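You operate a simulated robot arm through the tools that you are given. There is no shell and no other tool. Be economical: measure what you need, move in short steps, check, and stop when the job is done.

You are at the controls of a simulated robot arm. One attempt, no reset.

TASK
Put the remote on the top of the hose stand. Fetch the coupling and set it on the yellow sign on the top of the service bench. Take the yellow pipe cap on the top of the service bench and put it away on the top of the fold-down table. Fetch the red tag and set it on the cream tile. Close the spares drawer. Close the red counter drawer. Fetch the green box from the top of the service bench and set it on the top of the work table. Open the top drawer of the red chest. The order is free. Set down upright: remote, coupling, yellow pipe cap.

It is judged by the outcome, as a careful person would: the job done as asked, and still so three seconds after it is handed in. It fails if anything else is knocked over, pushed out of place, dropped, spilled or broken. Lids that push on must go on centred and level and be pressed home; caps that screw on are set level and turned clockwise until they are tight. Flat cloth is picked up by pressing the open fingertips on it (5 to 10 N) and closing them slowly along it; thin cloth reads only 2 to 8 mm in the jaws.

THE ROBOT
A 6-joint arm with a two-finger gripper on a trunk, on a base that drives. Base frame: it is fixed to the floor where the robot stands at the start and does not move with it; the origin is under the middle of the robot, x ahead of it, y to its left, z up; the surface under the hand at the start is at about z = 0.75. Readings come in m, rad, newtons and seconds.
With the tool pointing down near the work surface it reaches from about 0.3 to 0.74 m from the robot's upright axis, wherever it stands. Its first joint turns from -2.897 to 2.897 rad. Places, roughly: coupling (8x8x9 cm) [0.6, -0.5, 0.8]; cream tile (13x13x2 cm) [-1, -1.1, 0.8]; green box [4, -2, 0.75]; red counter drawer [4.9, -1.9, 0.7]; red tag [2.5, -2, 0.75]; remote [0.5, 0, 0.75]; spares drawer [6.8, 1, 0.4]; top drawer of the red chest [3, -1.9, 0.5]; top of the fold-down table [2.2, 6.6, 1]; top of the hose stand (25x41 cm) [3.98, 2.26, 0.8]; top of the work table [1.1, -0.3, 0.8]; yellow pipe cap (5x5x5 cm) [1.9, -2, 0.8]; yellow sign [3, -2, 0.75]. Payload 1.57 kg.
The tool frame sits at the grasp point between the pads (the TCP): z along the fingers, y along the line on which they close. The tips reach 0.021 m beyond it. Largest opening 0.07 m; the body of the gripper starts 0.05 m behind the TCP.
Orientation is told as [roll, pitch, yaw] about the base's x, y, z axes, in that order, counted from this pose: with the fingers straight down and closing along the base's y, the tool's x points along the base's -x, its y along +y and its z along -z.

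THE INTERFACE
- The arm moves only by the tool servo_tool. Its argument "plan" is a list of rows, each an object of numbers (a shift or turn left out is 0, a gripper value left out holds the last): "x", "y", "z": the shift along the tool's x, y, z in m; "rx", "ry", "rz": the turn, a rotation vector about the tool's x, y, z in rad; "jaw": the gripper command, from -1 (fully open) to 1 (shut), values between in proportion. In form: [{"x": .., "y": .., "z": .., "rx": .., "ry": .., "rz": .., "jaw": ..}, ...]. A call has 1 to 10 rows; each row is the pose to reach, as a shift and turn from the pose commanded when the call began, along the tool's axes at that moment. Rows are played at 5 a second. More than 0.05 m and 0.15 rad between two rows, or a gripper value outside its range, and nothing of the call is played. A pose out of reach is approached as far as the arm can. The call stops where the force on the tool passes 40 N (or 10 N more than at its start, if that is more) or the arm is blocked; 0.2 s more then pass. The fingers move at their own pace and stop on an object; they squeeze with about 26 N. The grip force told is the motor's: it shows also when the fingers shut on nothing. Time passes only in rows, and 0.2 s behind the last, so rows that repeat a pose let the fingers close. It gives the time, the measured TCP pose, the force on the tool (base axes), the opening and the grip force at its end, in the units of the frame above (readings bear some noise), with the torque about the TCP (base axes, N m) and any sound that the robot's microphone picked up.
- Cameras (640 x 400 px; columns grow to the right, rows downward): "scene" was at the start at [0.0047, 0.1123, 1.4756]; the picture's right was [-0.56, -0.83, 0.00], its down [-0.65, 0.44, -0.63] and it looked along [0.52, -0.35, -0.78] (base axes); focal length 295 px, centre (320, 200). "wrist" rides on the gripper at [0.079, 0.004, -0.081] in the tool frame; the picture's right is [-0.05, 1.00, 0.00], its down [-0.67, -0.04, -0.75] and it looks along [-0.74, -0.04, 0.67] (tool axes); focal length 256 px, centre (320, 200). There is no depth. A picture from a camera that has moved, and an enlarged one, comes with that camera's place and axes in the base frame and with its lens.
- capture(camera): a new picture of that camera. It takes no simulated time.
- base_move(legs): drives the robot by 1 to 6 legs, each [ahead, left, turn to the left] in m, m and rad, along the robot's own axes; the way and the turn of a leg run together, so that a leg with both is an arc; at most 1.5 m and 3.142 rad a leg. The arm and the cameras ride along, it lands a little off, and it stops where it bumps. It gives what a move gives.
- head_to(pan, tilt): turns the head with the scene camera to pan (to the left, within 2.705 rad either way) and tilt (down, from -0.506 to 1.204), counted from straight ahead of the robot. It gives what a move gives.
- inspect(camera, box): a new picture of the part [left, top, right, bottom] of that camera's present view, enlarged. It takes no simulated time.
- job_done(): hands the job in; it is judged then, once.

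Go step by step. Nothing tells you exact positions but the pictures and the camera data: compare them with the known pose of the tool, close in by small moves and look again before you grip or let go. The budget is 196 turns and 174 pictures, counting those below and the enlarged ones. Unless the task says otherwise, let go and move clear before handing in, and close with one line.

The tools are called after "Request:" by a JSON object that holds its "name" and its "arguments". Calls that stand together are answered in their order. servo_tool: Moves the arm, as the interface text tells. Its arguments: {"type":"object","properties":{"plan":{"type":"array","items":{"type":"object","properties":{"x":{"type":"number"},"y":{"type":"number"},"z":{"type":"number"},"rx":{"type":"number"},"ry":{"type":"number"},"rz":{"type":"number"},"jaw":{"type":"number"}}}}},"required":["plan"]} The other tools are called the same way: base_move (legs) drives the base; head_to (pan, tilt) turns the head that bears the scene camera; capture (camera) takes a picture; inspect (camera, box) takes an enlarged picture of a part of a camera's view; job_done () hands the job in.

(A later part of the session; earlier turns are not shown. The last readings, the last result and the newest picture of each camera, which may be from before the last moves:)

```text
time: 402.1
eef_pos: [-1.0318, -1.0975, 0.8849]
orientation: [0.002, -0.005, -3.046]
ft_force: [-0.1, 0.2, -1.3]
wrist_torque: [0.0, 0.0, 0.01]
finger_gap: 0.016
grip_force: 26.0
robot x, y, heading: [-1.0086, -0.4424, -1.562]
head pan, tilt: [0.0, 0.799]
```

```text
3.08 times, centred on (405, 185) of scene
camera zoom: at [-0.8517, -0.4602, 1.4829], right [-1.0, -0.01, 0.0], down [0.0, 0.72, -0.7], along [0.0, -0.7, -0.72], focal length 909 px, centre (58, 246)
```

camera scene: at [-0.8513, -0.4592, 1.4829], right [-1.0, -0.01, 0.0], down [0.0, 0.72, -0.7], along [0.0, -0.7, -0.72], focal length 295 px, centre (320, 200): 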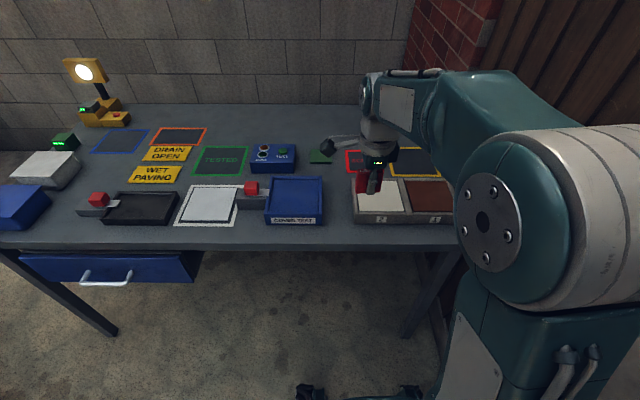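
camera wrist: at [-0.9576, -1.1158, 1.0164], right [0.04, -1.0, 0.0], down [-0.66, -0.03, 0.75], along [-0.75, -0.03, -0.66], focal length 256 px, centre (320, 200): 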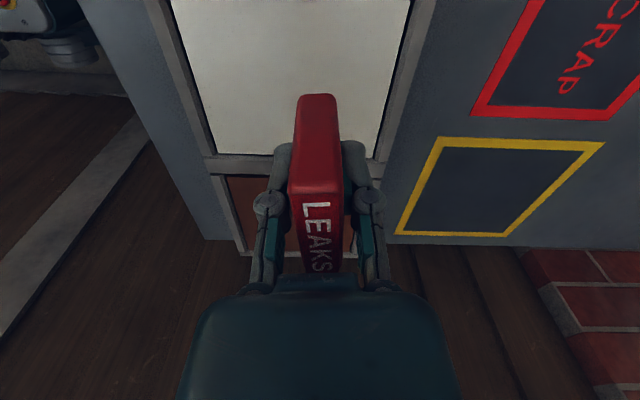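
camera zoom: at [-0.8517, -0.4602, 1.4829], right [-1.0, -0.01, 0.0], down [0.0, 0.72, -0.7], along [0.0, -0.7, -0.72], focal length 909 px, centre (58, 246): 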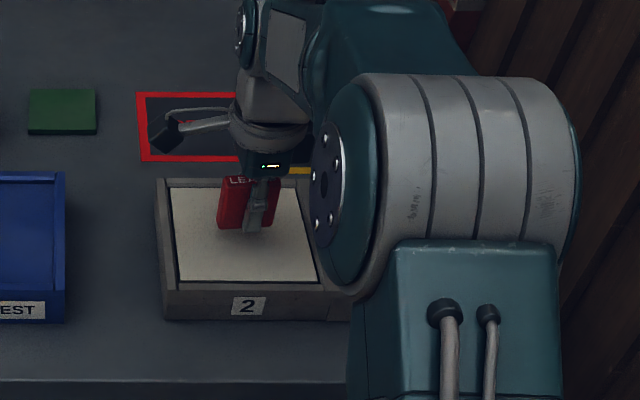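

Request:
{"name": "servo_tool", "arguments": {"plan": [{"z": 0.004}, {"z": 0.008}, {"z": 0.012}, {"z": 0.016}, {"z": 0.02}]}}

Request:
{"name": "inspect", "arguments": {"camera": "scene", "box": [360, 150, 460, 230]}}

```text
time: 403.3
eef_pos: [-1.0321, -1.0974, 0.8698]
orientation: [0.008, -0.005, -3.046]
ft_force: [0.2, 5.6, 25.0]
wrist_torque: [0.09, -0.04, 0.02]
finger_gap: 0.0161
grip_force: 26.4
robot x, y, heading: [-1.0062, -0.44, -1.566]
head pan, tilt: [0.0, 0.799]
```

```text
5.00 times, centred on (410, 190) of scene
camera zoom: at [-0.8512, -0.4576, 1.4831], right [-1.0, -0.01, 0.0], down [0.0, 0.72, -0.7], along [0.0, -0.7, -0.72], focal length 1477 px, centre (-130, 250)
```

zoom: 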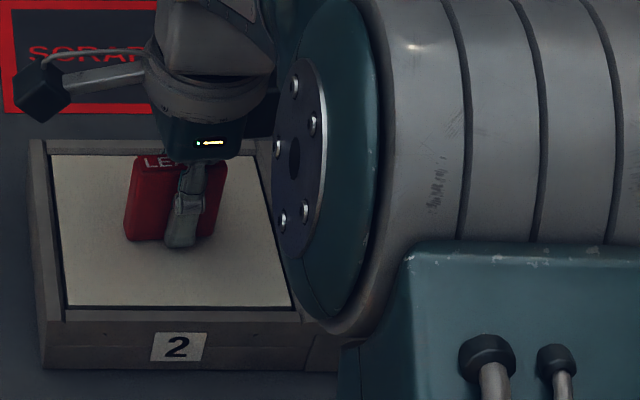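

Contact with the tile. I relieve the pressure and release.

Request:
{"name": "servo_tool", "arguments": {"plan": [{"z": -0.002}, {"z": -0.003, "jaw": 0.7}, {"z": -0.003, "jaw": 0.4}, {"z": -0.003, "jaw": 0.0}, {"z": -0.003, "jaw": -0.5}, {"z": -0.003, "jaw": -0.5}]}}

Request:
{"name": "servo_tool", "arguments": {"plan": [{"z": -0.03}, {"z": -0.07}, {"z": -0.11}, {"z": -0.15}, {"z": -0.18}]}}

Request:
{"name": "capture", "arguments": {"camera": "wrist"}}

Request:
{"name": "inspect", "arguments": {"camera": "scene", "box": [340, 140, 460, 230]}}

```text
time: 404.7
eef_pos: [-1.0335, -1.0984, 0.8687]
orientation: [0.002, -0.003, -3.048]
ft_force: [0.4, -0.4, 0.0]
wrist_torque: [0.01, -0.01, 0.01]
finger_gap: 0.0525
grip_force: 0.0
robot x, y, heading: [-1.008, -0.4401, -1.567]
head pan, tilt: [0.0, 0.799]
```

```text
time: 405.9
eef_pos: [-1.0314, -1.096, 1.05]
orientation: [0.001, -0.004, -3.047]
ft_force: [-0.1, 0.3, -1.2]
wrist_torque: [-0.02, 0.0, -0.01]
finger_gap: 0.0526
grip_force: 0.0
robot x, y, heading: [-1.0056, -0.4401, -1.568]
head pan, tilt: [0.0, 0.799]
```

```text
42 pictures are left
camera wrist: at [-0.9539, -1.0943, 1.1303], right [0.04, -1.0, 0.0], down [-0.66, -0.03, 0.75], along [-0.75, -0.03, -0.66], focal length 256 px, centre (320, 200)
```

wrist: 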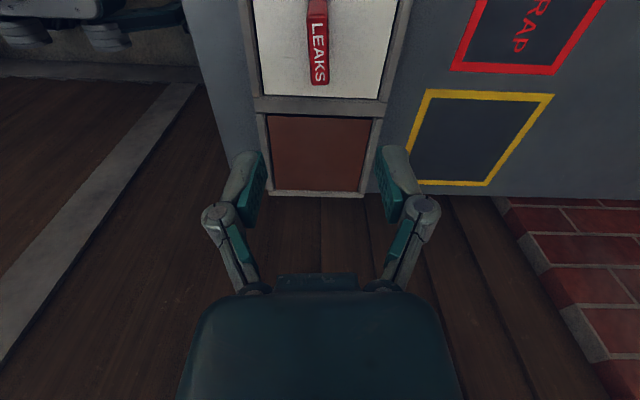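

```text
4.44 times, centred on (400, 185) of scene
camera zoom: at [-0.8516, -0.4601, 1.483], right [-1.0, -0.01, 0.0], down [0.0, 0.72, -0.7], along [0.0, -0.7, -0.72], focal length 1313 px, centre (-36, 267)
```

zoom: 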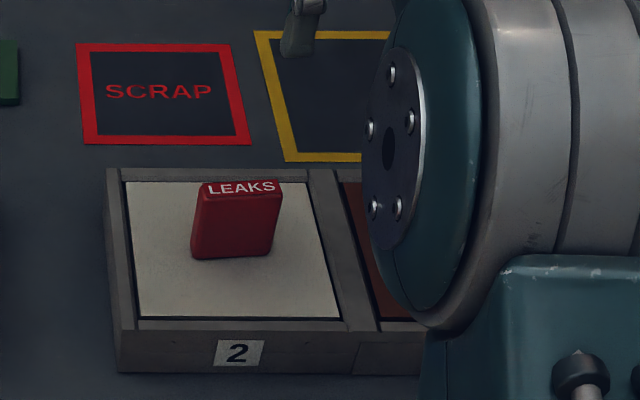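

The red tag stands on the cream tile. I retract and drive back around to the service bench for the yellow cap.

Request:
{"name": "servo_tool", "arguments": {"plan": [{"y": -0.04, "jaw": -1}, {"y": -0.08}, {"y": -0.12}, {"y": -0.16}]}}

Request:
{"name": "base_move", "arguments": {"legs": [[0.0, 0.95, 0], [-0.95, 0.05, 0], [0, 1.4, 0], [-0.05, 1.3, 0], [-0.2, 0.6, 0]]}}

```text
time: 406.9
eef_pos: [-1.0477, -0.9378, 1.0493]
orientation: [0.001, -0.003, -3.048]
ft_force: [0.2, -0.3, 0.0]
wrist_torque: [0.04, 0.0, 0.02]
finger_gap: 0.0698
grip_force: 0.0
robot x, y, heading: [-1.0038, -0.4359, -1.562]
head pan, tilt: [0.0, 0.799]
```

```text
time: 432.3
eef_pos: [3.2322, 0.3469, 1.0478]
orientation: [0.002, -0.002, -3.02]
ft_force: [1.4, 0.1, 0.3]
wrist_torque: [-0.01, 0.01, 0.0]
finger_gap: 0.07
grip_force: 0.0
robot x, y, heading: [3.2636, 0.8439, -1.53]
head pan, tilt: [0.0, 0.799]
```

Request:
{"name": "base_move", "arguments": {"legs": [[0, 0, -0.04], [0, 1.2, 0], [1.05, 0.35, 0], [0.86, 0, 0], [0, -1.4, 0]]}}

```text
time: 455.0
eef_pos: [3.3756, -1.6172, 1.0505]
orientation: [0.003, -0.005, -3.033]
ft_force: [0.7, 0.7, -0.1]
wrist_torque: [0.0, 0.0, -0.02]
finger_gap: 0.0702
grip_force: 0.1
robot x, y, heading: [3.4076, -1.1173, -1.551]
head pan, tilt: [0.0, 0.799]
```

Request:
{"name": "base_move", "arguments": {"legs": [[0, -1.45, -0.02], [0.26, 0, 0]]}}

Request:
{"name": "capture", "arguments": {"camera": "scene"}}

Request:
{"name": "capture", "arguments": {"camera": "wrist"}}

```text
time: 463.6
eef_pos: [1.9292, -1.8938, 1.0493]
orientation: [0.002, -0.004, -3.042]
ft_force: [-0.2, -0.6, -1.2]
wrist_torque: [0.02, 0.01, -0.02]
finger_gap: 0.0702
grip_force: 0.1
robot x, y, heading: [1.966, -1.3923, -1.559]
head pan, tilt: [0.0, 0.799]
```

```text
40 pictures are left
camera scene: at [2.1215, -1.4149, 1.483], right [-1.0, -0.01, 0.0], down [-0.01, 0.72, -0.7], along [0.01, -0.7, -0.72], focal length 295 px, centre (320, 200)
```

scene: 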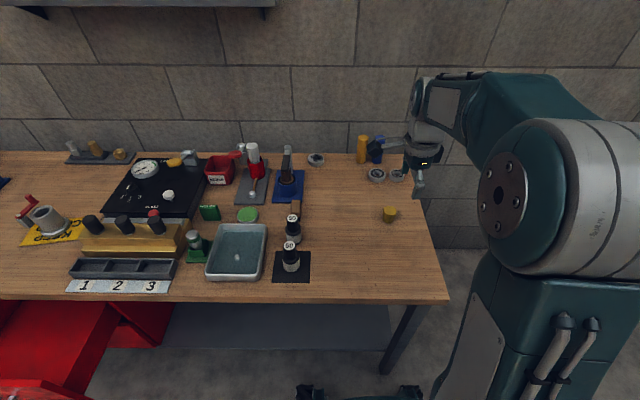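

```text
39 pictures are left
camera wrist: at [2.0087, -1.8902, 1.1303], right [0.05, -1.0, 0.0], down [-0.66, -0.03, 0.75], along [-0.75, -0.04, -0.66], focal length 256 px, centre (320, 200)
```

wrist: 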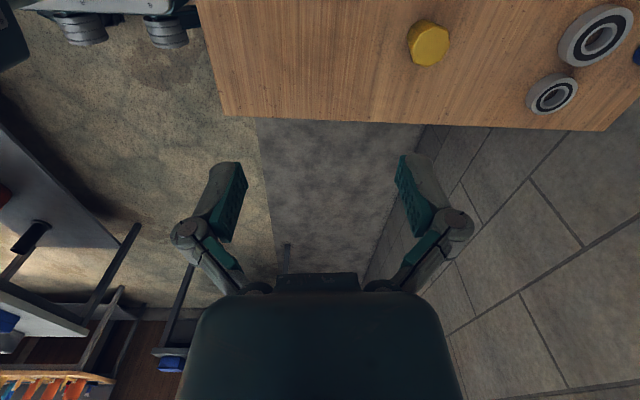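

The yellow cap is at about (1.917, -2.02). I move above it.

Request:
{"name": "servo_tool", "arguments": {"plan": [{"x": -0.012, "y": 0.042}, {"x": -0.0245, "y": 0.084}, {"x": -0.0245, "y": 0.123}, {"x": -0.0245, "y": 0.123, "z": 0.05}, {"x": -0.0245, "y": 0.123, "z": 0.1}, {"x": -0.0245, "y": 0.123, "z": 0.13}, {"x": -0.0245, "y": 0.123, "z": 0.13}]}}

Request:
{"name": "inspect", "arguments": {"camera": "wrist", "box": [200, 0, 440, 200]}}

Request:
{"name": "inspect", "arguments": {"camera": "scene", "box": [350, 160, 440, 240]}}

```text
time: 465.2
eef_pos: [1.9183, -2.0209, 0.9225]
orientation: [0.003, -0.006, -3.042]
ft_force: [0.1, 0.3, 0.6]
wrist_torque: [0.0, -0.01, -0.02]
finger_gap: 0.0701
grip_force: 0.1
robot x, y, heading: [1.9638, -1.3941, -1.56]
head pan, tilt: [0.0, 0.799]
```

```text
2.00 times, centred on (320, 100) of wrist
camera zoom: at [1.9969, -2.0162, 1.0016], right [0.05, -1.0, 0.0], down [-0.66, -0.03, 0.75], along [-0.75, -0.04, -0.66], focal length 512 px, centre (320, 400)
```

zoom: 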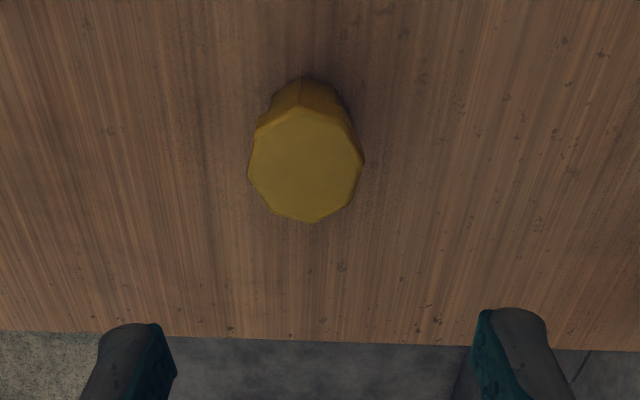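

```text
5.00 times, centred on (395, 200) of scene
camera zoom: at [2.1212, -1.4158, 1.483], right [-1.0, -0.01, 0.0], down [-0.01, 0.72, -0.7], along [0.01, -0.7, -0.72], focal length 1477 px, centre (-55, 200)
```

zoom: 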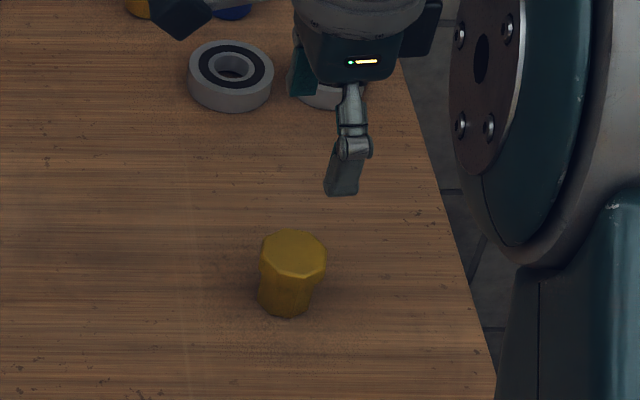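

Request:
{"name": "servo_tool", "arguments": {"plan": [{"x": -0.003, "y": -0.003, "z": 0.045}, {"x": -0.003, "y": -0.003, "z": 0.09}, {"x": -0.003, "y": -0.003, "z": 0.115}, {"x": -0.003, "y": -0.003, "z": 0.125}, {"x": -0.003, "y": -0.003, "z": 0.125}]}}

Request:
{"name": "capture", "arguments": {"camera": "wrist"}}

```text
time: 466.4
eef_pos: [1.9121, -2.0179, 0.7961]
orientation: [0.002, -0.006, -3.042]
ft_force: [0.8, -0.1, -0.9]
wrist_torque: [0.03, 0.01, -0.01]
finger_gap: 0.0701
grip_force: 0.0
robot x, y, heading: [1.9656, -1.3938, -1.561]
head pan, tilt: [0.0, 0.799]
```

```text
36 pictures are left
camera wrist: at [1.9915, -2.0142, 0.8763], right [0.05, -1.0, 0.0], down [-0.66, -0.03, 0.75], along [-0.75, -0.04, -0.66], focal length 256 px, centre (320, 200)
```

wrist: 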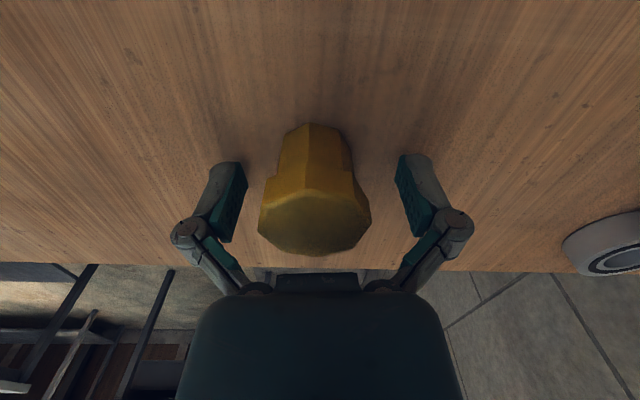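

Request:
{"name": "servo_tool", "arguments": {"plan": [{"x": -0.003, "jaw": 0.0}, {"x": -0.003, "jaw": 0.5}, {"x": -0.003, "jaw": 1}, {"x": -0.003, "jaw": 1}, {"x": -0.003, "jaw": 1}]}}

Request:
{"name": "servo_tool", "arguments": {"plan": [{"z": -0.03}, {"z": -0.07}, {"z": -0.12}, {"z": -0.17}, {"z": -0.22}, {"z": -0.26}, {"z": -0.26, "y": -0.04}, {"z": -0.26, "y": -0.08}, {"z": -0.26, "y": -0.12}]}}

Request:
{"name": "capture", "arguments": {"camera": "wrist"}}

```text
time: 467.7
eef_pos: [1.9112, -2.0191, 0.7991]
orientation: [0.006, -0.005, -3.041]
ft_force: [2.9, 8.8, 15.3]
wrist_torque: [0.55, -0.08, -0.1]
finger_gap: 0.0393
grip_force: 25.7
robot x, y, heading: [1.965, -1.3942, -1.559]
head pan, tilt: [0.0, 0.799]
stopped in row 5: the force on the tool passed its limit at 40 N (the readings are from after the stop); the commanded pose is now the measured one
```

```text
time: 469.7
eef_pos: [1.8972, -1.8962, 1.0575]
orientation: [0.003, -0.005, -3.043]
ft_force: [-0.2, -0.1, -1.4]
wrist_torque: [0.01, -0.02, -0.04]
finger_gap: 0.0396
grip_force: 26.1
robot x, y, heading: [1.9668, -1.3932, -1.562]
head pan, tilt: [0.0, 0.799]
```

```text
35 pictures are left
camera wrist: at [1.9766, -1.8933, 1.1372], right [0.05, -1.0, 0.0], down [-0.66, -0.03, 0.75], along [-0.75, -0.04, -0.66], focal length 256 px, centre (320, 200)
```

wrist: 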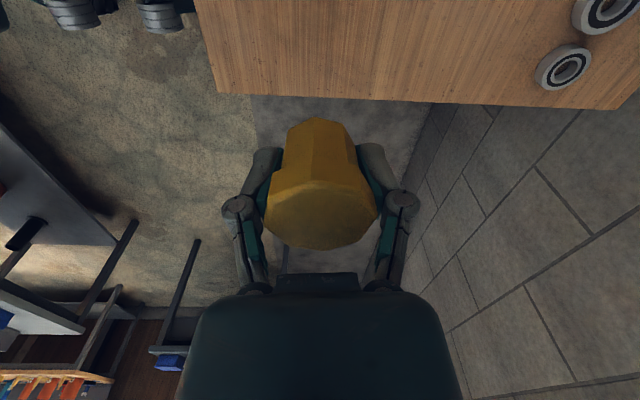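

The cap is held. I drive back around and head north toward the fold-down table.

Request:
{"name": "base_move", "arguments": {"legs": [[-0.28, 0, -0.01], [0, 1.45, 0], [0, 1.4, 0], [-0.85, 0, 0], [-1.08, -0.35, 0]]}}

Request:
{"name": "base_move", "arguments": {"legs": [[0, -1.45, 0], [-1.2, 0, 0]]}}

Request:
{"name": "head_to", "arguments": {"pan": 2.7, "tilt": 0.35}}

Request:
{"name": "capture", "arguments": {"camera": "scene"}}

```text
time: 494.4
eef_pos: [4.3661, 0.2542, 1.0566]
orientation: [0.006, -0.005, -3.053]
ft_force: [0.4, -0.1, -0.8]
wrist_torque: [-0.01, 0.02, -0.02]
finger_gap: 0.0393
grip_force: 25.5
robot x, y, heading: [4.4411, 0.7571, -1.572]
head pan, tilt: [0.0, 0.799]
```

```text
time: 507.1
eef_pos: [2.9743, 1.477, 1.0571]
orientation: [0.005, -0.006, -3.087]
ft_force: [0.2, -0.2, -0.1]
wrist_torque: [-0.03, -0.03, -0.02]
finger_gap: 0.0314
grip_force: 26.0
robot x, y, heading: [3.0625, 1.9756, -1.607]
head pan, tilt: [0.0, 0.799]
```

```text
time: 509.5
eef_pos: [2.9734, 1.4773, 1.0567]
orientation: [0.005, -0.005, -3.088]
ft_force: [-0.6, 0.1, -0.4]
wrist_torque: [0.0, 0.01, 0.0]
finger_gap: 0.0317
grip_force: 26.2
robot x, y, heading: [3.0635, 1.9788, -1.605]
head pan, tilt: [2.7, 0.351]
```

```text
34 pictures are left
camera scene: at [3.2648, 2.113, 1.5228], right [0.89, -0.46, 0.0], down [-0.16, -0.3, -0.94], along [0.43, 0.83, -0.34], focal length 295 px, centre (320, 200)
```

scene: 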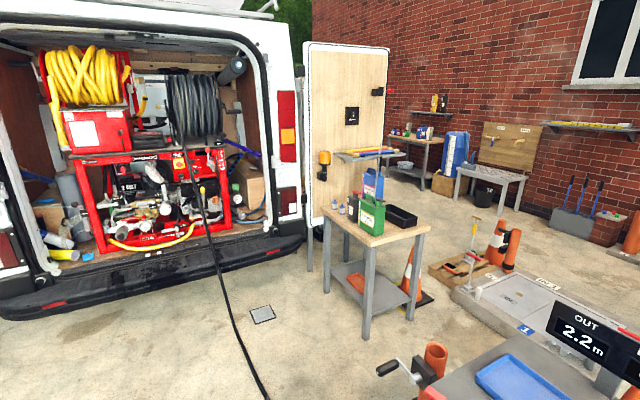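

The grip opening fell to 3.2 cm, so the cap may have shifted. I check the wrist view.

Request:
{"name": "capture", "arguments": {"camera": "wrist"}}

Request:
{"name": "head_to", "arguments": {"pan": -2.6, "tilt": 0.35}}

Request:
{"name": "capture", "arguments": {"camera": "scene"}}

```text
33 pictures are left
camera wrist: at [3.0527, 1.478, 1.1375], right [0.0, -1.0, 0.0], down [-0.66, 0.0, 0.75], along [-0.75, 0.0, -0.66], focal length 256 px, centre (320, 200)
```

wrist: 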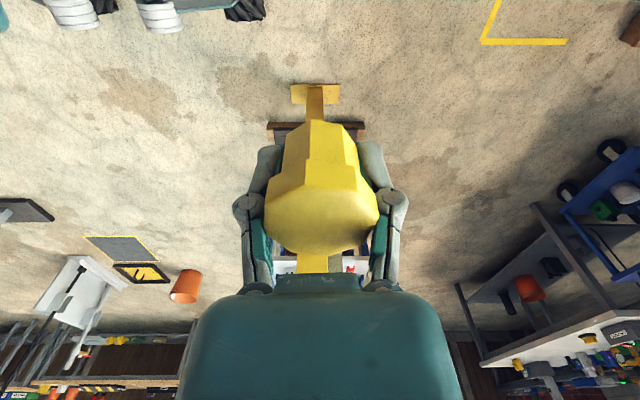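

```text
time: 513.7
eef_pos: [2.973, 1.4772, 1.0581]
orientation: [0.005, -0.006, -3.087]
ft_force: [0.0, -0.6, -0.6]
wrist_torque: [0.01, -0.01, 0.02]
finger_gap: 0.0317
grip_force: 26.2
robot x, y, heading: [3.0607, 1.9788, -1.61]
head pan, tilt: [-2.601, 0.351]
```

```text
32 pictures are left
camera scene: at [3.1769, 2.1117, 1.5228], right [0.87, 0.49, 0.0], down [0.17, -0.3, -0.94], along [-0.46, 0.82, -0.34], focal length 295 px, centre (320, 200)
```

scene: 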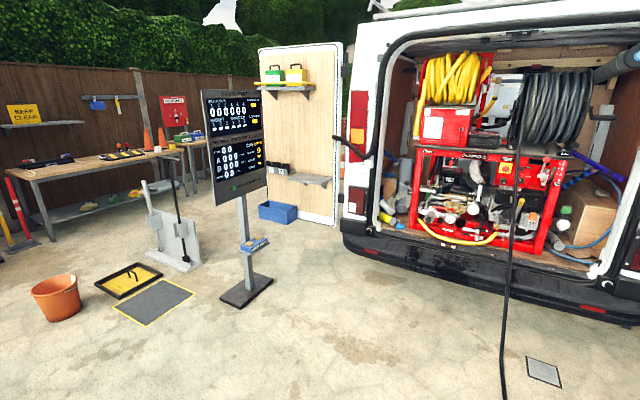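

The cap still sits upright in the grip. The fold-down table must be on the van's left side, so I plan a route past the display stand and around the open left door.

Request:
{"name": "base_move", "arguments": {"legs": [[-1.15, -0.35, 0.036], [0, 0, 1.571], [0, 1.1, 0]]}}

Request:
{"name": "head_to", "arguments": {"pan": 2.6, "tilt": 0.5}}

Request:
{"name": "capture", "arguments": {"camera": "scene"}}

```text
time: 526.5
eef_pos: [3.2855, 3.6296, 1.0612]
orientation: [0.002, -0.056, -1.513]
ft_force: [0.1, -0.4, -0.2]
wrist_torque: [0.09, 0.02, -0.02]
finger_gap: 0.0316
grip_force: 26.2
robot x, y, heading: [2.7914, 3.6694, -0.019]
head pan, tilt: [-2.601, 0.351]
stopped in leg 3: the robot was blocked; the commanded pose is now the measured one
```

```text
time: 530.6
eef_pos: [3.286, 3.6209, 1.0613]
orientation: [0.004, -0.049, -1.518]
ft_force: [0.4, 0.1, -0.5]
wrist_torque: [0.02, -0.04, -0.01]
finger_gap: 0.0317
grip_force: 25.9
robot x, y, heading: [2.786, 3.6715, -0.022]
head pan, tilt: [2.601, 0.499]
```

```text
31 pictures are left
camera scene: at [2.6543, 3.8498, 1.5123], right [0.54, 0.84, 0.01], down [0.4, -0.24, -0.88], along [-0.74, 0.48, -0.47], focal length 295 px, centre (320, 200)
```

scene: 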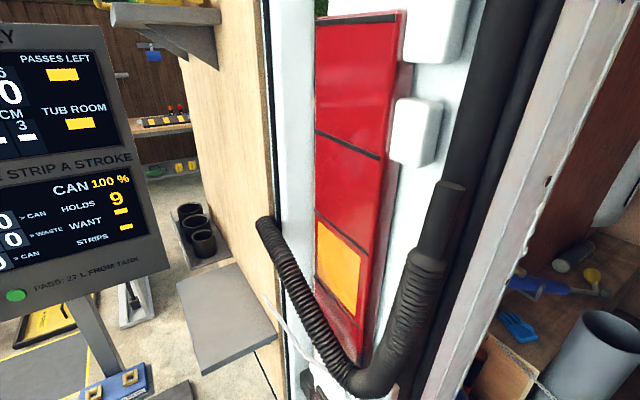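

The van is closer than estimated and that gap is blocked. I will take the western lane instead: back south, west past the work table, then north along the fence side.

Request:
{"name": "base_move", "arguments": {"legs": [[0.27, -1.0, 0.02], [0, -1.4, 0], [0, -0.5, 0], [0, 0, -1.571]]}}

Request:
{"name": "servo_tool", "arguments": {"plan": [{"ry": 0.05}, {"ry": 0.05}]}}

```text
time: 548.8
eef_pos: [2.992, 0.2655, 1.0614]
orientation: [0.002, -0.051, -3.039]
ft_force: [-0.2, 0.3, -0.2]
wrist_torque: [0.0, 0.04, 0.0]
finger_gap: 0.0313
grip_force: 26.1
robot x, y, heading: [3.0106, 0.7633, -1.543]
head pan, tilt: [2.601, 0.499]
```

```text
time: 549.4
eef_pos: [2.9906, 0.2649, 1.0612]
orientation: [0.003, 0.0, -3.038]
ft_force: [0.3, -0.3, 1.1]
wrist_torque: [0.01, 0.04, 0.01]
finger_gap: 0.0314
grip_force: 25.9
robot x, y, heading: [3.0125, 0.7651, -1.54]
head pan, tilt: [2.601, 0.499]
```

Request:
{"name": "base_move", "arguments": {"legs": [[0.17, -0.65, -0.03], [0, -1.45, 0], [0, -1.1, 0]]}}

Request:
{"name": "head_to", "arguments": {"pan": 2.7, "tilt": 0.45}}

Request:
{"name": "capture", "arguments": {"camera": "scene"}}

Request:
{"name": "head_to", "arguments": {"pan": -2.7, "tilt": 0.45}}

Request:
{"name": "capture", "arguments": {"camera": "scene"}}

```text
time: 565.1
eef_pos: [-0.2199, 0.1251, 1.0605]
orientation: [0.002, 0.0, -3.089]
ft_force: [-0.2, 0.2, -0.3]
wrist_torque: [-0.01, 0.06, -0.01]
finger_gap: 0.0321
grip_force: 26.3
robot x, y, heading: [-0.1713, 0.6251, -1.595]
head pan, tilt: [2.601, 0.499]
```

```text
time: 565.8
eef_pos: [-0.2203, 0.1251, 1.0607]
orientation: [0.002, 0.0, -3.089]
ft_force: [0.7, -0.1, 0.5]
wrist_torque: [0.03, -0.02, 0.0]
finger_gap: 0.0315
grip_force: 26.3
robot x, y, heading: [-0.175, 0.6222, -1.597]
head pan, tilt: [2.7, 0.45]
```

```text
30 pictures are left
camera scene: at [0.0261, 0.7609, 1.5135], right [0.89, -0.45, 0.0], down [-0.2, -0.39, -0.9], along [0.4, 0.8, -0.43], focal length 295 px, centre (320, 200)
```

scene: 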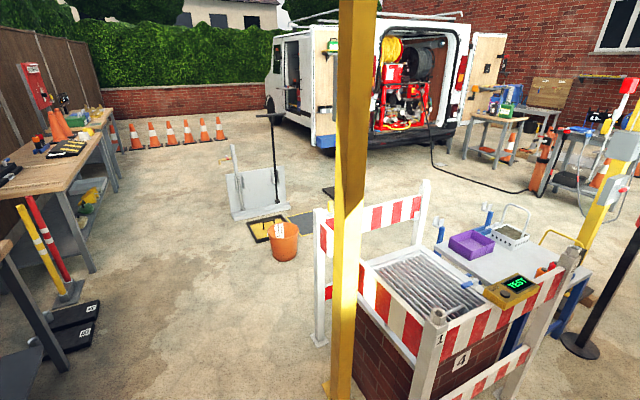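

```text
time: 570.0
eef_pos: [-0.2201, 0.125, 1.0617]
orientation: [0.002, 0.0, -3.089]
ft_force: [0.9, 0.6, -0.5]
wrist_torque: [-0.01, 0.01, 0.03]
finger_gap: 0.0316
grip_force: 25.4
robot x, y, heading: [-0.1703, 0.6209, -1.592]
head pan, tilt: [-2.7, 0.45]
```

```text
29 pictures are left
camera scene: at [-0.0532, 0.7628, 1.5136], right [0.91, 0.41, 0.0], down [0.18, -0.4, -0.9], along [-0.37, 0.82, -0.43], focal length 295 px, centre (320, 200)
```

scene: 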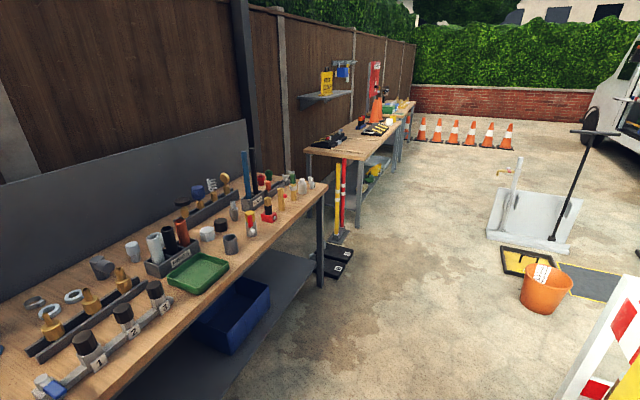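

Request:
{"name": "head_to", "arguments": {"pan": 2.7, "tilt": 0.2}}

Request:
{"name": "inspect", "arguments": {"camera": "scene", "box": [220, 60, 380, 200]}}

```text
time: 574.2
eef_pos: [-0.221, 0.1245, 1.0603]
orientation: [0.003, 0.001, -3.091]
ft_force: [-0.1, 0.3, -0.1]
wrist_torque: [-0.01, -0.02, -0.02]
finger_gap: 0.0316
grip_force: 25.9
robot x, y, heading: [-0.1716, 0.6262, -1.594]
head pan, tilt: [2.7, 0.201]
```

```text
2.86 times, centred on (300, 130) of scene
camera zoom: at [0.026, 0.762, 1.5368], right [0.89, -0.45, 0.0], down [-0.09, -0.18, -0.98], along [0.44, 0.88, -0.2], focal length 844 px, centre (377, 400)
```

zoom: 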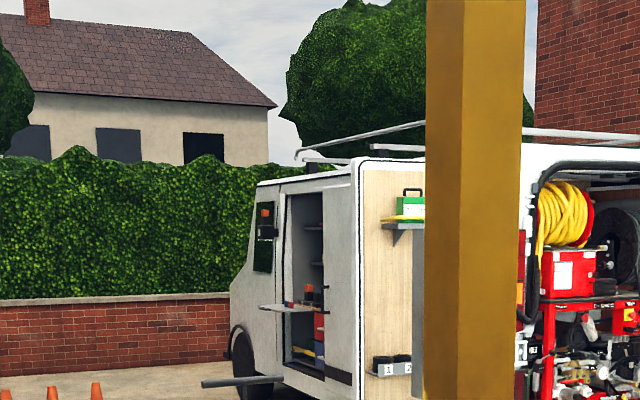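

The fold-down table is the shelf at the van's open side door. I drive north through the lane.

Request:
{"name": "base_move", "arguments": {"legs": [[-1.45, 0.03, 0.022], [-1.45, 0.0, 0], [-1.45, 0.05, 0], [-1.25, 0.3, 0], [0, 0, 1.57]]}}

Request:
{"name": "head_to", "arguments": {"pan": 0.0, "tilt": 0.4}}

Request:
{"name": "capture", "arguments": {"camera": "scene"}}

```text
time: 605.1
eef_pos: [0.6435, 6.286, 1.0609]
orientation: [0.001, 0.0, -1.425]
ft_force: [-0.2, -0.1, -0.4]
wrist_torque: [0.03, -0.01, 0.0]
finger_gap: 0.0319
grip_force: 26.4
robot x, y, heading: [0.1383, 6.2905, 0.076]
head pan, tilt: [2.7, 0.201]
```

```text
time: 607.5
eef_pos: [0.6431, 6.2869, 1.0603]
orientation: [0.001, -0.001, -1.425]
ft_force: [-0.4, -0.6, -0.7]
wrist_torque: [0.0, 0.0, -0.01]
finger_gap: 0.0315
grip_force: 25.8
robot x, y, heading: [0.1432, 6.2856, 0.065]
head pan, tilt: [0.0, 0.4]
```

```text
27 pictures are left
camera scene: at [0.166, 6.445, 1.5181], right [0.07, -1.0, 0.0], down [-0.39, -0.03, -0.92], along [0.92, 0.06, -0.39], focal length 295 px, centre (320, 200)
```

scene: 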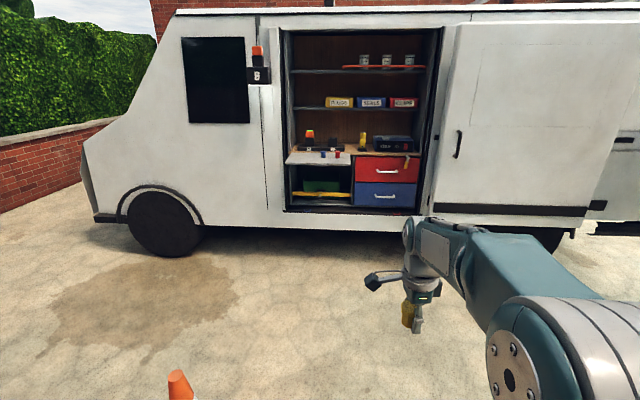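

Request:
{"name": "inspect", "arguments": {"camera": "scene", "box": [270, 120, 430, 220]}}

```text
4.00 times, centred on (350, 170) of scene
camera zoom: at [0.166, 6.445, 1.5181], right [0.07, -1.0, 0.0], down [-0.39, -0.03, -0.92], along [0.92, 0.06, -0.39], focal length 1182 px, centre (200, 320)
```

zoom: 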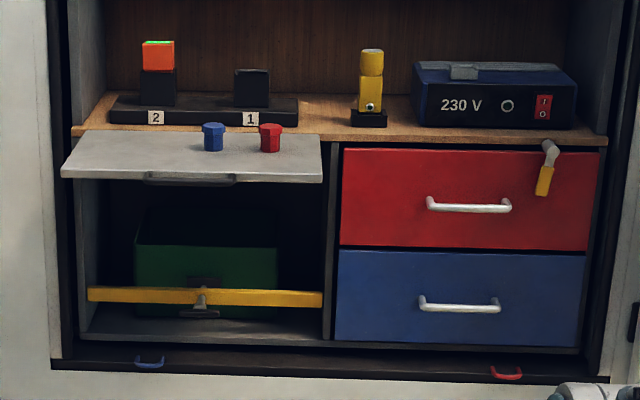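

The grey flap spans x 1.96–2.23, y 6.37–6.79, with blue and red caps at its back right. I will set the yellow cap at about (2.08, 6.67). I raise the arm first.

Request:
{"name": "servo_tool", "arguments": {"plan": [{"z": -0.04}, {"z": -0.08}, {"z": -0.12}, {"z": -0.12}]}}

Request:
{"name": "base_move", "arguments": {"legs": [[0, 0.24, -0.07], [1.28, 0.1, 0]]}}

Request:
{"name": "head_to", "arguments": {"pan": 0.0, "tilt": 0.7}}

Request:
{"name": "capture", "arguments": {"camera": "scene"}}

Request:
{"name": "capture", "arguments": {"camera": "wrist"}}

```text
time: 608.5
eef_pos: [0.6433, 6.2852, 1.1832]
orientation: [0.002, 0.0, -1.426]
ft_force: [0.1, -0.2, -0.8]
wrist_torque: [0.01, -0.01, 0.03]
finger_gap: 0.0317
grip_force: 25.9
robot x, y, heading: [0.1398, 6.2876, 0.069]
head pan, tilt: [0.0, 0.4]
```

```text
time: 616.5
eef_pos: [1.9408, 6.6042, 1.1812]
orientation: [0.001, 0.001, -1.483]
ft_force: [-0.8, -0.4, 0.1]
wrist_torque: [0.01, 0.01, 0.03]
finger_gap: 0.0316
grip_force: 26.3
robot x, y, heading: [1.4397, 6.6333, 0.008]
head pan, tilt: [0.0, 0.4]
```

```text
time: 617.3
eef_pos: [1.942, 6.6043, 1.1821]
orientation: [0.003, 0.001, -1.483]
ft_force: [-0.5, -0.5, 0.0]
wrist_torque: [0.02, -0.01, 0.0]
finger_gap: 0.0316
grip_force: 25.9
robot x, y, heading: [1.4369, 6.6391, 0.007]
head pan, tilt: [0.0, 0.7]
```

```text
25 pictures are left
camera scene: at [1.4655, 6.792, 1.4913], right [0.01, -1.0, 0.0], down [-0.64, -0.01, -0.76], along [0.76, 0.01, -0.64], focal length 295 px, centre (320, 200)
```

scene: 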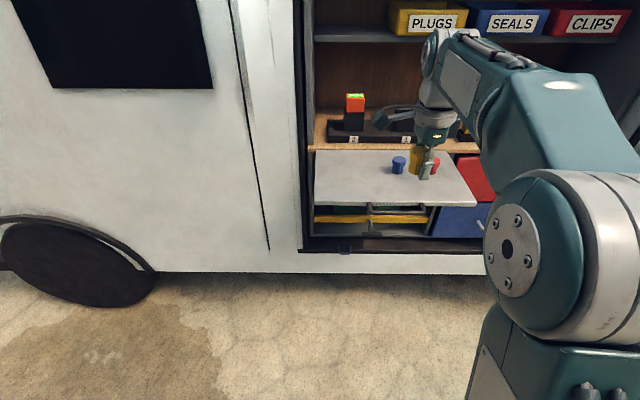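

```text
24 pictures are left
camera wrist: at [1.9372, 6.6824, 1.2629], right [1.0, 0.03, 0.0], down [0.02, -0.67, 0.74], along [0.03, -0.74, -0.67], focal length 256 px, centre (320, 200)
```

wrist: 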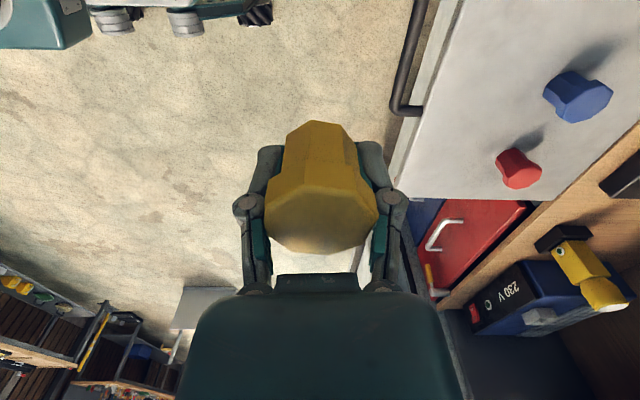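

Refined: the flap spans x 2.04–2.31. I target (2.15, 6.68), left of the blue cap, and move the base in a bit.

Request:
{"name": "base_move", "arguments": {"legs": [[0.1, 0, 0]]}}

Request:
{"name": "servo_tool", "arguments": {"plan": [{"x": 0.022, "y": 0.039}, {"x": 0.044, "y": 0.078}, {"x": 0.066, "y": 0.116}, {"x": 0.066, "y": 0.116, "z": 0.04}, {"x": 0.066, "y": 0.116, "z": 0.08}, {"x": 0.066, "y": 0.116, "z": 0.1}, {"x": 0.066, "y": 0.116, "z": 0.1}]}}

Request:
{"name": "capture", "arguments": {"camera": "wrist"}}

Request:
{"name": "inspect", "arguments": {"camera": "scene", "box": [280, 80, 500, 260]}}

```text
time: 618.4
eef_pos: [2.0383, 6.6035, 1.1831]
orientation: [0.001, 0.0, -1.482]
ft_force: [0.9, 0.7, 0.1]
wrist_torque: [0.01, 0.03, -0.01]
finger_gap: 0.0313
grip_force: 25.8
robot x, y, heading: [1.5349, 6.6381, 0.01]
head pan, tilt: [0.0, 0.7]
```

```text
time: 620.0
eef_pos: [2.1467, 6.6794, 1.0824]
orientation: [0.004, 0.0, -1.483]
ft_force: [-0.2, 0.3, -0.3]
wrist_torque: [0.01, 0.0, 0.01]
finger_gap: 0.0317
grip_force: 26.1
robot x, y, heading: [1.5374, 6.6365, 0.013]
head pan, tilt: [0.0, 0.7]
```

```text
23 pictures are left
camera wrist: at [2.1436, 6.7585, 1.1636], right [1.0, 0.03, 0.0], down [0.02, -0.67, 0.74], along [0.03, -0.74, -0.67], focal length 256 px, centre (320, 200)
```

wrist: 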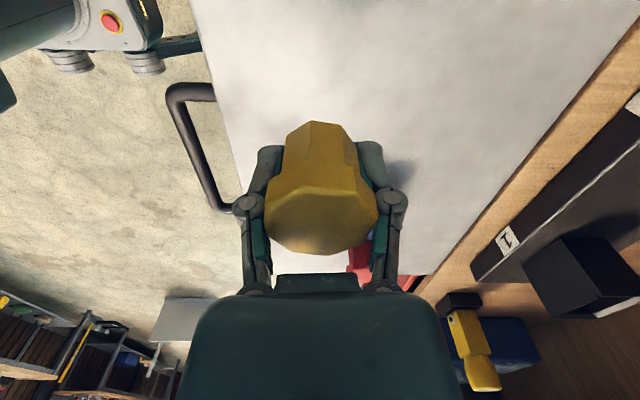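

```text
2.22 times, centred on (390, 170) of scene
camera zoom: at [1.5635, 6.7932, 1.4912], right [0.01, -1.0, 0.0], down [-0.65, -0.01, -0.76], along [0.76, 0.01, -0.65], focal length 656 px, centre (164, 267)
```

zoom: 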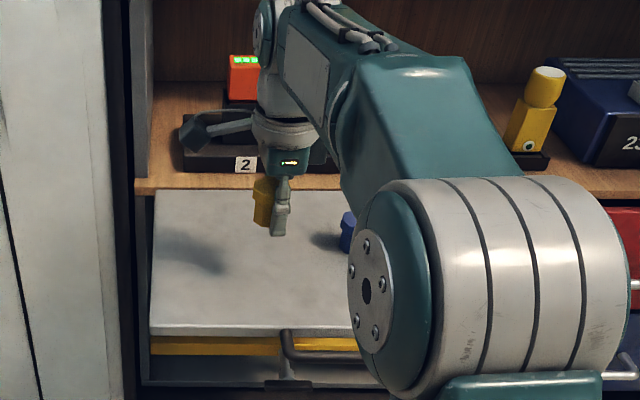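

Request:
{"name": "servo_tool", "arguments": {"plan": [{"z": 0.01}, {"z": 0.02}, {"z": 0.028}, {"z": 0.034}]}}

Request:
{"name": "inspect", "arguments": {"camera": "scene", "box": [320, 120, 420, 200]}}

```text
time: 621.0
eef_pos: [2.1475, 6.6811, 1.0491]
orientation: [0.002, 0.001, -1.483]
ft_force: [0.5, 0.2, -0.5]
wrist_torque: [0.01, 0.0, -0.04]
finger_gap: 0.0316
grip_force: 26.0
robot x, y, heading: [1.5382, 6.6361, 0.017]
head pan, tilt: [0.0, 0.7]
```

```text
5.00 times, centred on (370, 160) of scene
camera zoom: at [1.5635, 6.7934, 1.4912], right [0.01, -1.0, 0.0], down [-0.65, -0.01, -0.76], along [0.76, 0.01, -0.65], focal length 1477 px, centre (70, 400)
```

zoom: 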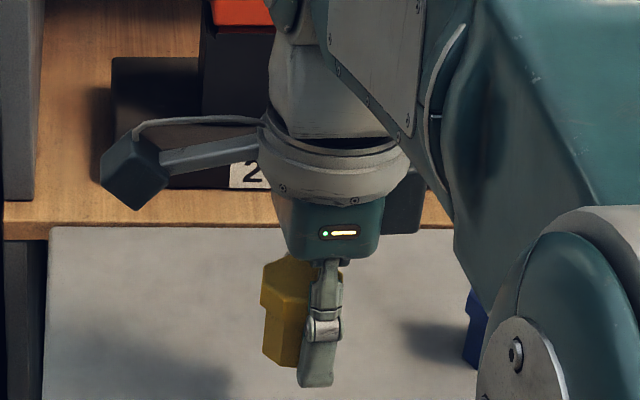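

The cap sits off-centre in the pads, so I lower very gently to avoid squeezing it out.

Request:
{"name": "servo_tool", "arguments": {"plan": [{"z": 0.003}, {"z": 0.006}, {"z": 0.008}]}}

Request:
{"name": "servo_tool", "arguments": {"plan": [{"z": 0.001}, {"z": 0.002}, {"z": 0.003}]}}

Request:
{"name": "inspect", "arguments": {"camera": "wrist", "box": [220, 90, 420, 260]}}

```text
time: 621.8
eef_pos: [2.1481, 6.6809, 1.0403]
orientation: [0.001, 0.0, -1.484]
ft_force: [0.3, -0.1, -1.0]
wrist_torque: [-0.01, 0.01, 0.01]
finger_gap: 0.0316
grip_force: 26.3
robot x, y, heading: [1.5337, 6.6374, 0.008]
head pan, tilt: [0.0, 0.7]
```

```text
time: 622.6
eef_pos: [2.1473, 6.6808, 1.0386]
orientation: [0.001, 0.0, -1.485]
ft_force: [-0.2, -0.5, 0.1]
wrist_torque: [-0.01, -0.03, 0.03]
finger_gap: 0.0313
grip_force: 25.9
robot x, y, heading: [1.5341, 6.6397, 0.012]
head pan, tilt: [0.0, 0.7]
```

```text
2.35 times, centred on (320, 175) of wrist
camera zoom: at [2.144, 6.7602, 1.1191], right [1.0, 0.03, 0.0], down [0.02, -0.67, 0.74], along [0.03, -0.74, -0.67], focal length 602 px, centre (320, 259)
```

zoom: 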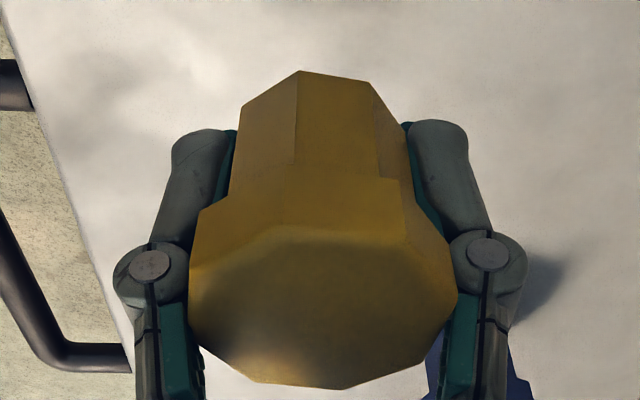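

Request:
{"name": "servo_tool", "arguments": {"plan": [{"z": 0.001}, {"z": 0.002}, {"z": 0.003}, {"z": 0.004}]}}

Request:
{"name": "servo_tool", "arguments": {"plan": [{"z": 0.001}, {"z": 0.002}, {"z": 0.003}]}}

```text
time: 623.6
eef_pos: [2.1485, 6.6802, 1.0343]
orientation: [0.004, -0.001, -1.483]
ft_force: [0.6, -0.3, -0.8]
wrist_torque: [-0.02, -0.03, 0.0]
finger_gap: 0.0316
grip_force: 26.1
robot x, y, heading: [1.5358, 6.6389, 0.011]
head pan, tilt: [0.0, 0.7]
```

```text
time: 624.4
eef_pos: [2.1481, 6.6804, 1.0304]
orientation: [0.003, 0.0, -1.483]
ft_force: [-1.5, 0.1, 0.3]
wrist_torque: [0.01, -0.01, -0.02]
finger_gap: 0.0317
grip_force: 26.1
robot x, y, heading: [1.535, 6.6364, 0.011]
head pan, tilt: [0.0, 0.7]
```

Request:
{"name": "servo_tool", "arguments": {"plan": [{"z": 0.001}, {"z": 0.002}, {"z": 0.003}]}}

Request:
{"name": "servo_tool", "arguments": {"plan": [{"z": 0.001}, {"z": 0.002}]}}

Request:
{"name": "inspect", "arguments": {"camera": "wrist", "box": [220, 60, 420, 200]}}

```text
time: 625.2
eef_pos: [2.1486, 6.6815, 1.0266]
orientation: [0.003, 0.001, -1.484]
ft_force: [-0.2, 0.4, -0.3]
wrist_torque: [-0.05, 0.01, 0.02]
finger_gap: 0.0318
grip_force: 26.4
robot x, y, heading: [1.536, 6.6357, 0.009]
head pan, tilt: [0.0, 0.7]
```

```text
time: 625.8
eef_pos: [2.1491, 6.6808, 1.0245]
orientation: [0.0, 0.0, -1.482]
ft_force: [0.6, 1.4, -0.3]
wrist_torque: [0.0, 0.0, 0.03]
finger_gap: 0.0318
grip_force: 26.1
robot x, y, heading: [1.5377, 6.6374, 0.013]
head pan, tilt: [0.0, 0.7]
```

```text
2.86 times, centred on (320, 130) of wrist
camera zoom: at [2.1449, 6.7602, 1.1057], right [1.0, 0.03, 0.0], down [0.02, -0.67, 0.74], along [0.03, -0.74, -0.67], focal length 731 px, centre (320, 400)
```

zoom: 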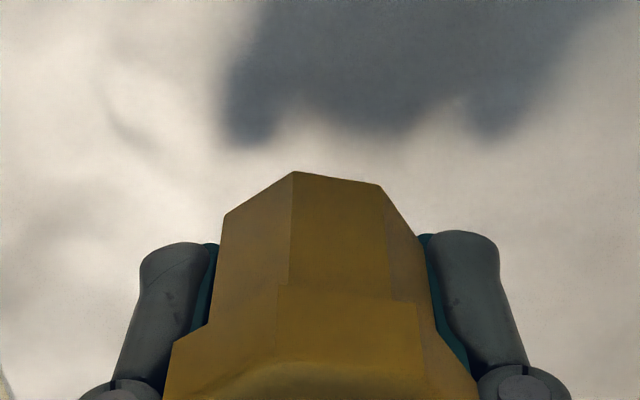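

By triangulation the flap top is nearer z 0.97. I lower further in measured steps.

Request:
{"name": "servo_tool", "arguments": {"plan": [{"z": 0.003}, {"z": 0.006}, {"z": 0.009}]}}

Request:
{"name": "servo_tool", "arguments": {"plan": [{"z": 0.001}, {"z": 0.002}, {"z": 0.003}]}}

Request:
{"name": "inspect", "arguments": {"camera": "wrist", "box": [220, 60, 420, 200]}}

```text
time: 626.6
eef_pos: [2.1487, 6.6813, 1.017]
orientation: [0.003, -0.002, -1.484]
ft_force: [0.4, -1.1, 0.1]
wrist_torque: [0.01, -0.04, -0.01]
finger_gap: 0.0317
grip_force: 26.2
robot x, y, heading: [1.5376, 6.6349, 0.016]
head pan, tilt: [0.0, 0.7]
```

```text
time: 627.4
eef_pos: [2.1487, 6.6798, 1.0134]
orientation: [0.003, 0.001, -1.485]
ft_force: [-0.1, 0.0, -1.2]
wrist_torque: [0.01, -0.02, 0.01]
finger_gap: 0.0316
grip_force: 26.0
robot x, y, heading: [1.5347, 6.6348, 0.009]
head pan, tilt: [0.0, 0.7]
```

```text
2.86 times, centred on (320, 130) of wrist
camera zoom: at [2.1446, 6.76, 1.0941], right [1.0, 0.03, 0.0], down [0.02, -0.67, 0.74], along [0.03, -0.74, -0.67], focal length 731 px, centre (320, 400)
```

zoom: 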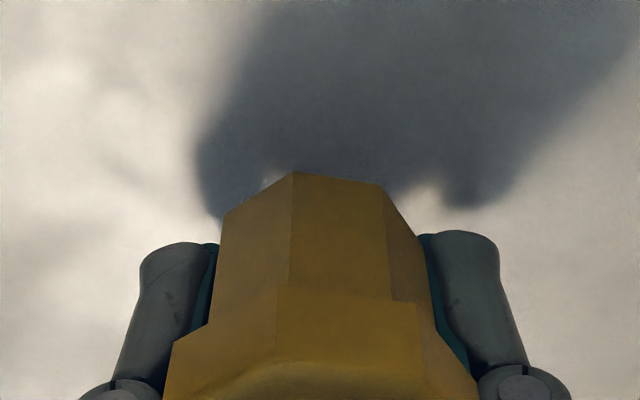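

Request:
{"name": "servo_tool", "arguments": {"plan": [{"z": 0.001}, {"z": 0.002}, {"z": 0.003}]}}

Request:
{"name": "servo_tool", "arguments": {"plan": [{"z": 0.001}, {"z": 0.002}]}}

Request:
{"name": "inspect", "arguments": {"camera": "wrist", "box": [220, 60, 420, 200]}}

```text
time: 628.2
eef_pos: [2.1488, 6.6791, 1.0118]
orientation: [0.003, -0.001, -1.484]
ft_force: [0.7, -0.4, 0.3]
wrist_torque: [0.0, -0.01, 0.0]
finger_gap: 0.0316
grip_force: 26.6
robot x, y, heading: [1.5382, 6.6341, 0.016]
head pan, tilt: [0.0, 0.7]
```

```text
time: 628.8
eef_pos: [2.1489, 6.6805, 1.0088]
orientation: [0.001, 0.001, -1.483]
ft_force: [-0.3, 0.4, 0.0]
wrist_torque: [-0.01, 0.0, 0.0]
finger_gap: 0.0314
grip_force: 25.8
robot x, y, heading: [1.5376, 6.6352, 0.01]
head pan, tilt: [0.0, 0.7]
```

```text
2.86 times, centred on (320, 130) of wrist
camera zoom: at [2.1448, 6.7598, 1.0899], right [1.0, 0.03, 0.0], down [0.02, -0.67, 0.74], along [0.03, -0.74, -0.67], focal length 731 px, centre (320, 400)
```

zoom: 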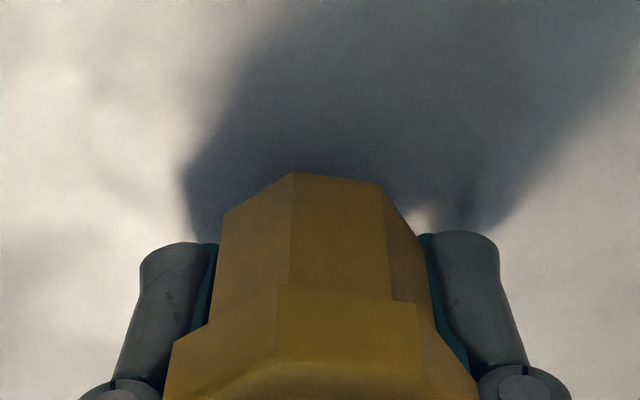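

Request:
{"name": "servo_tool", "arguments": {"plan": [{"z": 0.001}, {"z": 0.002}]}}

Request:
{"name": "servo_tool", "arguments": {"plan": [{"z": 0.001}, {"z": 0.002}]}}

```text
time: 629.4
eef_pos: [2.1482, 6.6802, 1.0065]
orientation: [0.002, -0.001, -1.482]
ft_force: [0.4, -0.5, 0.0]
wrist_torque: [-0.01, 0.03, 0.01]
finger_gap: 0.0316
grip_force: 25.8
robot x, y, heading: [1.5384, 6.6341, 0.014]
head pan, tilt: [0.0, 0.7]
```

```text
time: 630.0
eef_pos: [2.1489, 6.6809, 1.006]
orientation: [0.002, 0.0, -1.483]
ft_force: [0.4, -0.5, 0.2]
wrist_torque: [0.0, 0.0, 0.02]
finger_gap: 0.0315
grip_force: 25.9
robot x, y, heading: [1.5355, 6.6378, 0.011]
head pan, tilt: [0.0, 0.7]
```

Request:
{"name": "servo_tool", "arguments": {"plan": [{"z": 0.001}, {"z": 0.002}]}}

Request:
{"name": "servo_tool", "arguments": {"plan": [{"z": 0.001}, {"z": 0.002}]}}

Request:
{"name": "inspect", "arguments": {"camera": "wrist", "box": [220, 60, 420, 200]}}

```text
time: 630.6
eef_pos: [2.1489, 6.6796, 1.0033]
orientation: [0.0, -0.001, -1.482]
ft_force: [0.6, -1.0, -0.5]
wrist_torque: [-0.05, -0.03, -0.02]
finger_gap: 0.0314
grip_force: 26.2
robot x, y, heading: [1.5379, 6.6394, 0.01]
head pan, tilt: [0.0, 0.7]
```

```text
time: 631.2
eef_pos: [2.1476, 6.6803, 1.0007]
orientation: [0.002, 0.002, -1.483]
ft_force: [1.0, 0.0, -0.4]
wrist_torque: [0.02, 0.01, 0.01]
finger_gap: 0.0315
grip_force: 26.0
robot x, y, heading: [1.5391, 6.6352, 0.012]
head pan, tilt: [0.0, 0.7]
```

```text
2.86 times, centred on (320, 130) of wrist
camera zoom: at [2.1444, 6.7599, 1.0815], right [1.0, 0.03, 0.0], down [0.02, -0.67, 0.74], along [0.03, -0.74, -0.67], focal length 731 px, centre (320, 400)
```

zoom: 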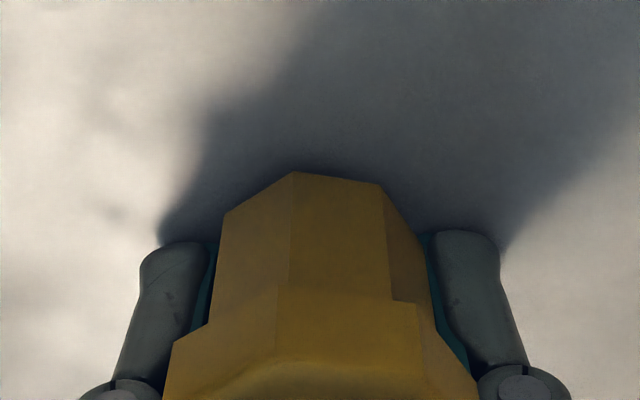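

Request:
{"name": "servo_tool", "arguments": {"plan": [{"z": 0.001}, {"z": 0.002}]}}

Request:
{"name": "servo_tool", "arguments": {"plan": [{"z": 0.001}, {"z": 0.002}]}}

```text
time: 631.8
eef_pos: [2.1481, 6.6805, 0.9996]
orientation: [0.002, -0.002, -1.483]
ft_force: [0.1, -1.4, 6.8]
wrist_torque: [-0.03, 0.15, 0.01]
finger_gap: 0.0313
grip_force: 25.6
robot x, y, heading: [1.536, 6.635, 0.01]
head pan, tilt: [0.0, 0.7]
```

```text
time: 632.4
eef_pos: [2.1481, 6.6796, 0.9993]
orientation: [0.009, 0.001, -1.483]
ft_force: [1.1, 1.7, 28.4]
wrist_torque: [0.01, 0.58, -0.03]
finger_gap: 0.0316
grip_force: 25.6
robot x, y, heading: [1.5334, 6.6337, 0.009]
head pan, tilt: [0.0, 0.7]
```

Contact is reached. I ease the pressure and open the jaws slowly, then retreat straight up.

Request:
{"name": "servo_tool", "arguments": {"plan": [{"z": -0.002}, {"z": -0.0025, "jaw": 0.3}, {"z": -0.0025, "jaw": 0.0}, {"z": -0.0025, "jaw": -0.5}, {"z": -0.0025, "jaw": -1}, {"z": -0.0025, "jaw": -1}]}}

Request:
{"name": "capture", "arguments": {"camera": "wrist"}}

```text
time: 633.8
eef_pos: [2.1474, 6.6792, 0.9985]
orientation: [0.002, -0.001, -1.483]
ft_force: [-0.5, -0.6, -0.1]
wrist_torque: [-0.03, 0.0, 0.02]
finger_gap: 0.0701
grip_force: 0.0
robot x, y, heading: [1.5373, 6.6377, 0.009]
head pan, tilt: [0.0, 0.7]
```

```text
15 pictures are left
camera wrist: at [2.1441, 6.759, 1.0793], right [1.0, 0.03, 0.0], down [0.02, -0.67, 0.74], along [0.03, -0.74, -0.67], focal length 256 px, centre (320, 200)
```

wrist: 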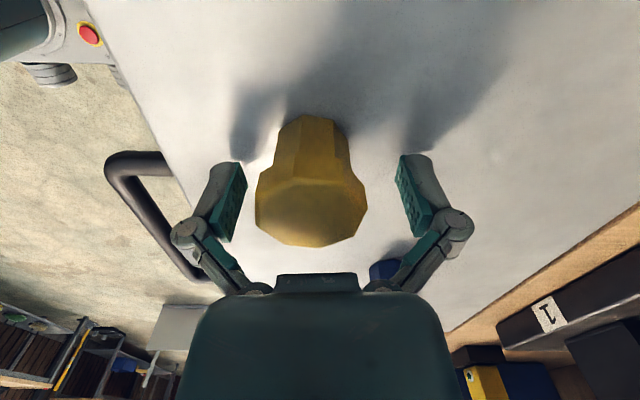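

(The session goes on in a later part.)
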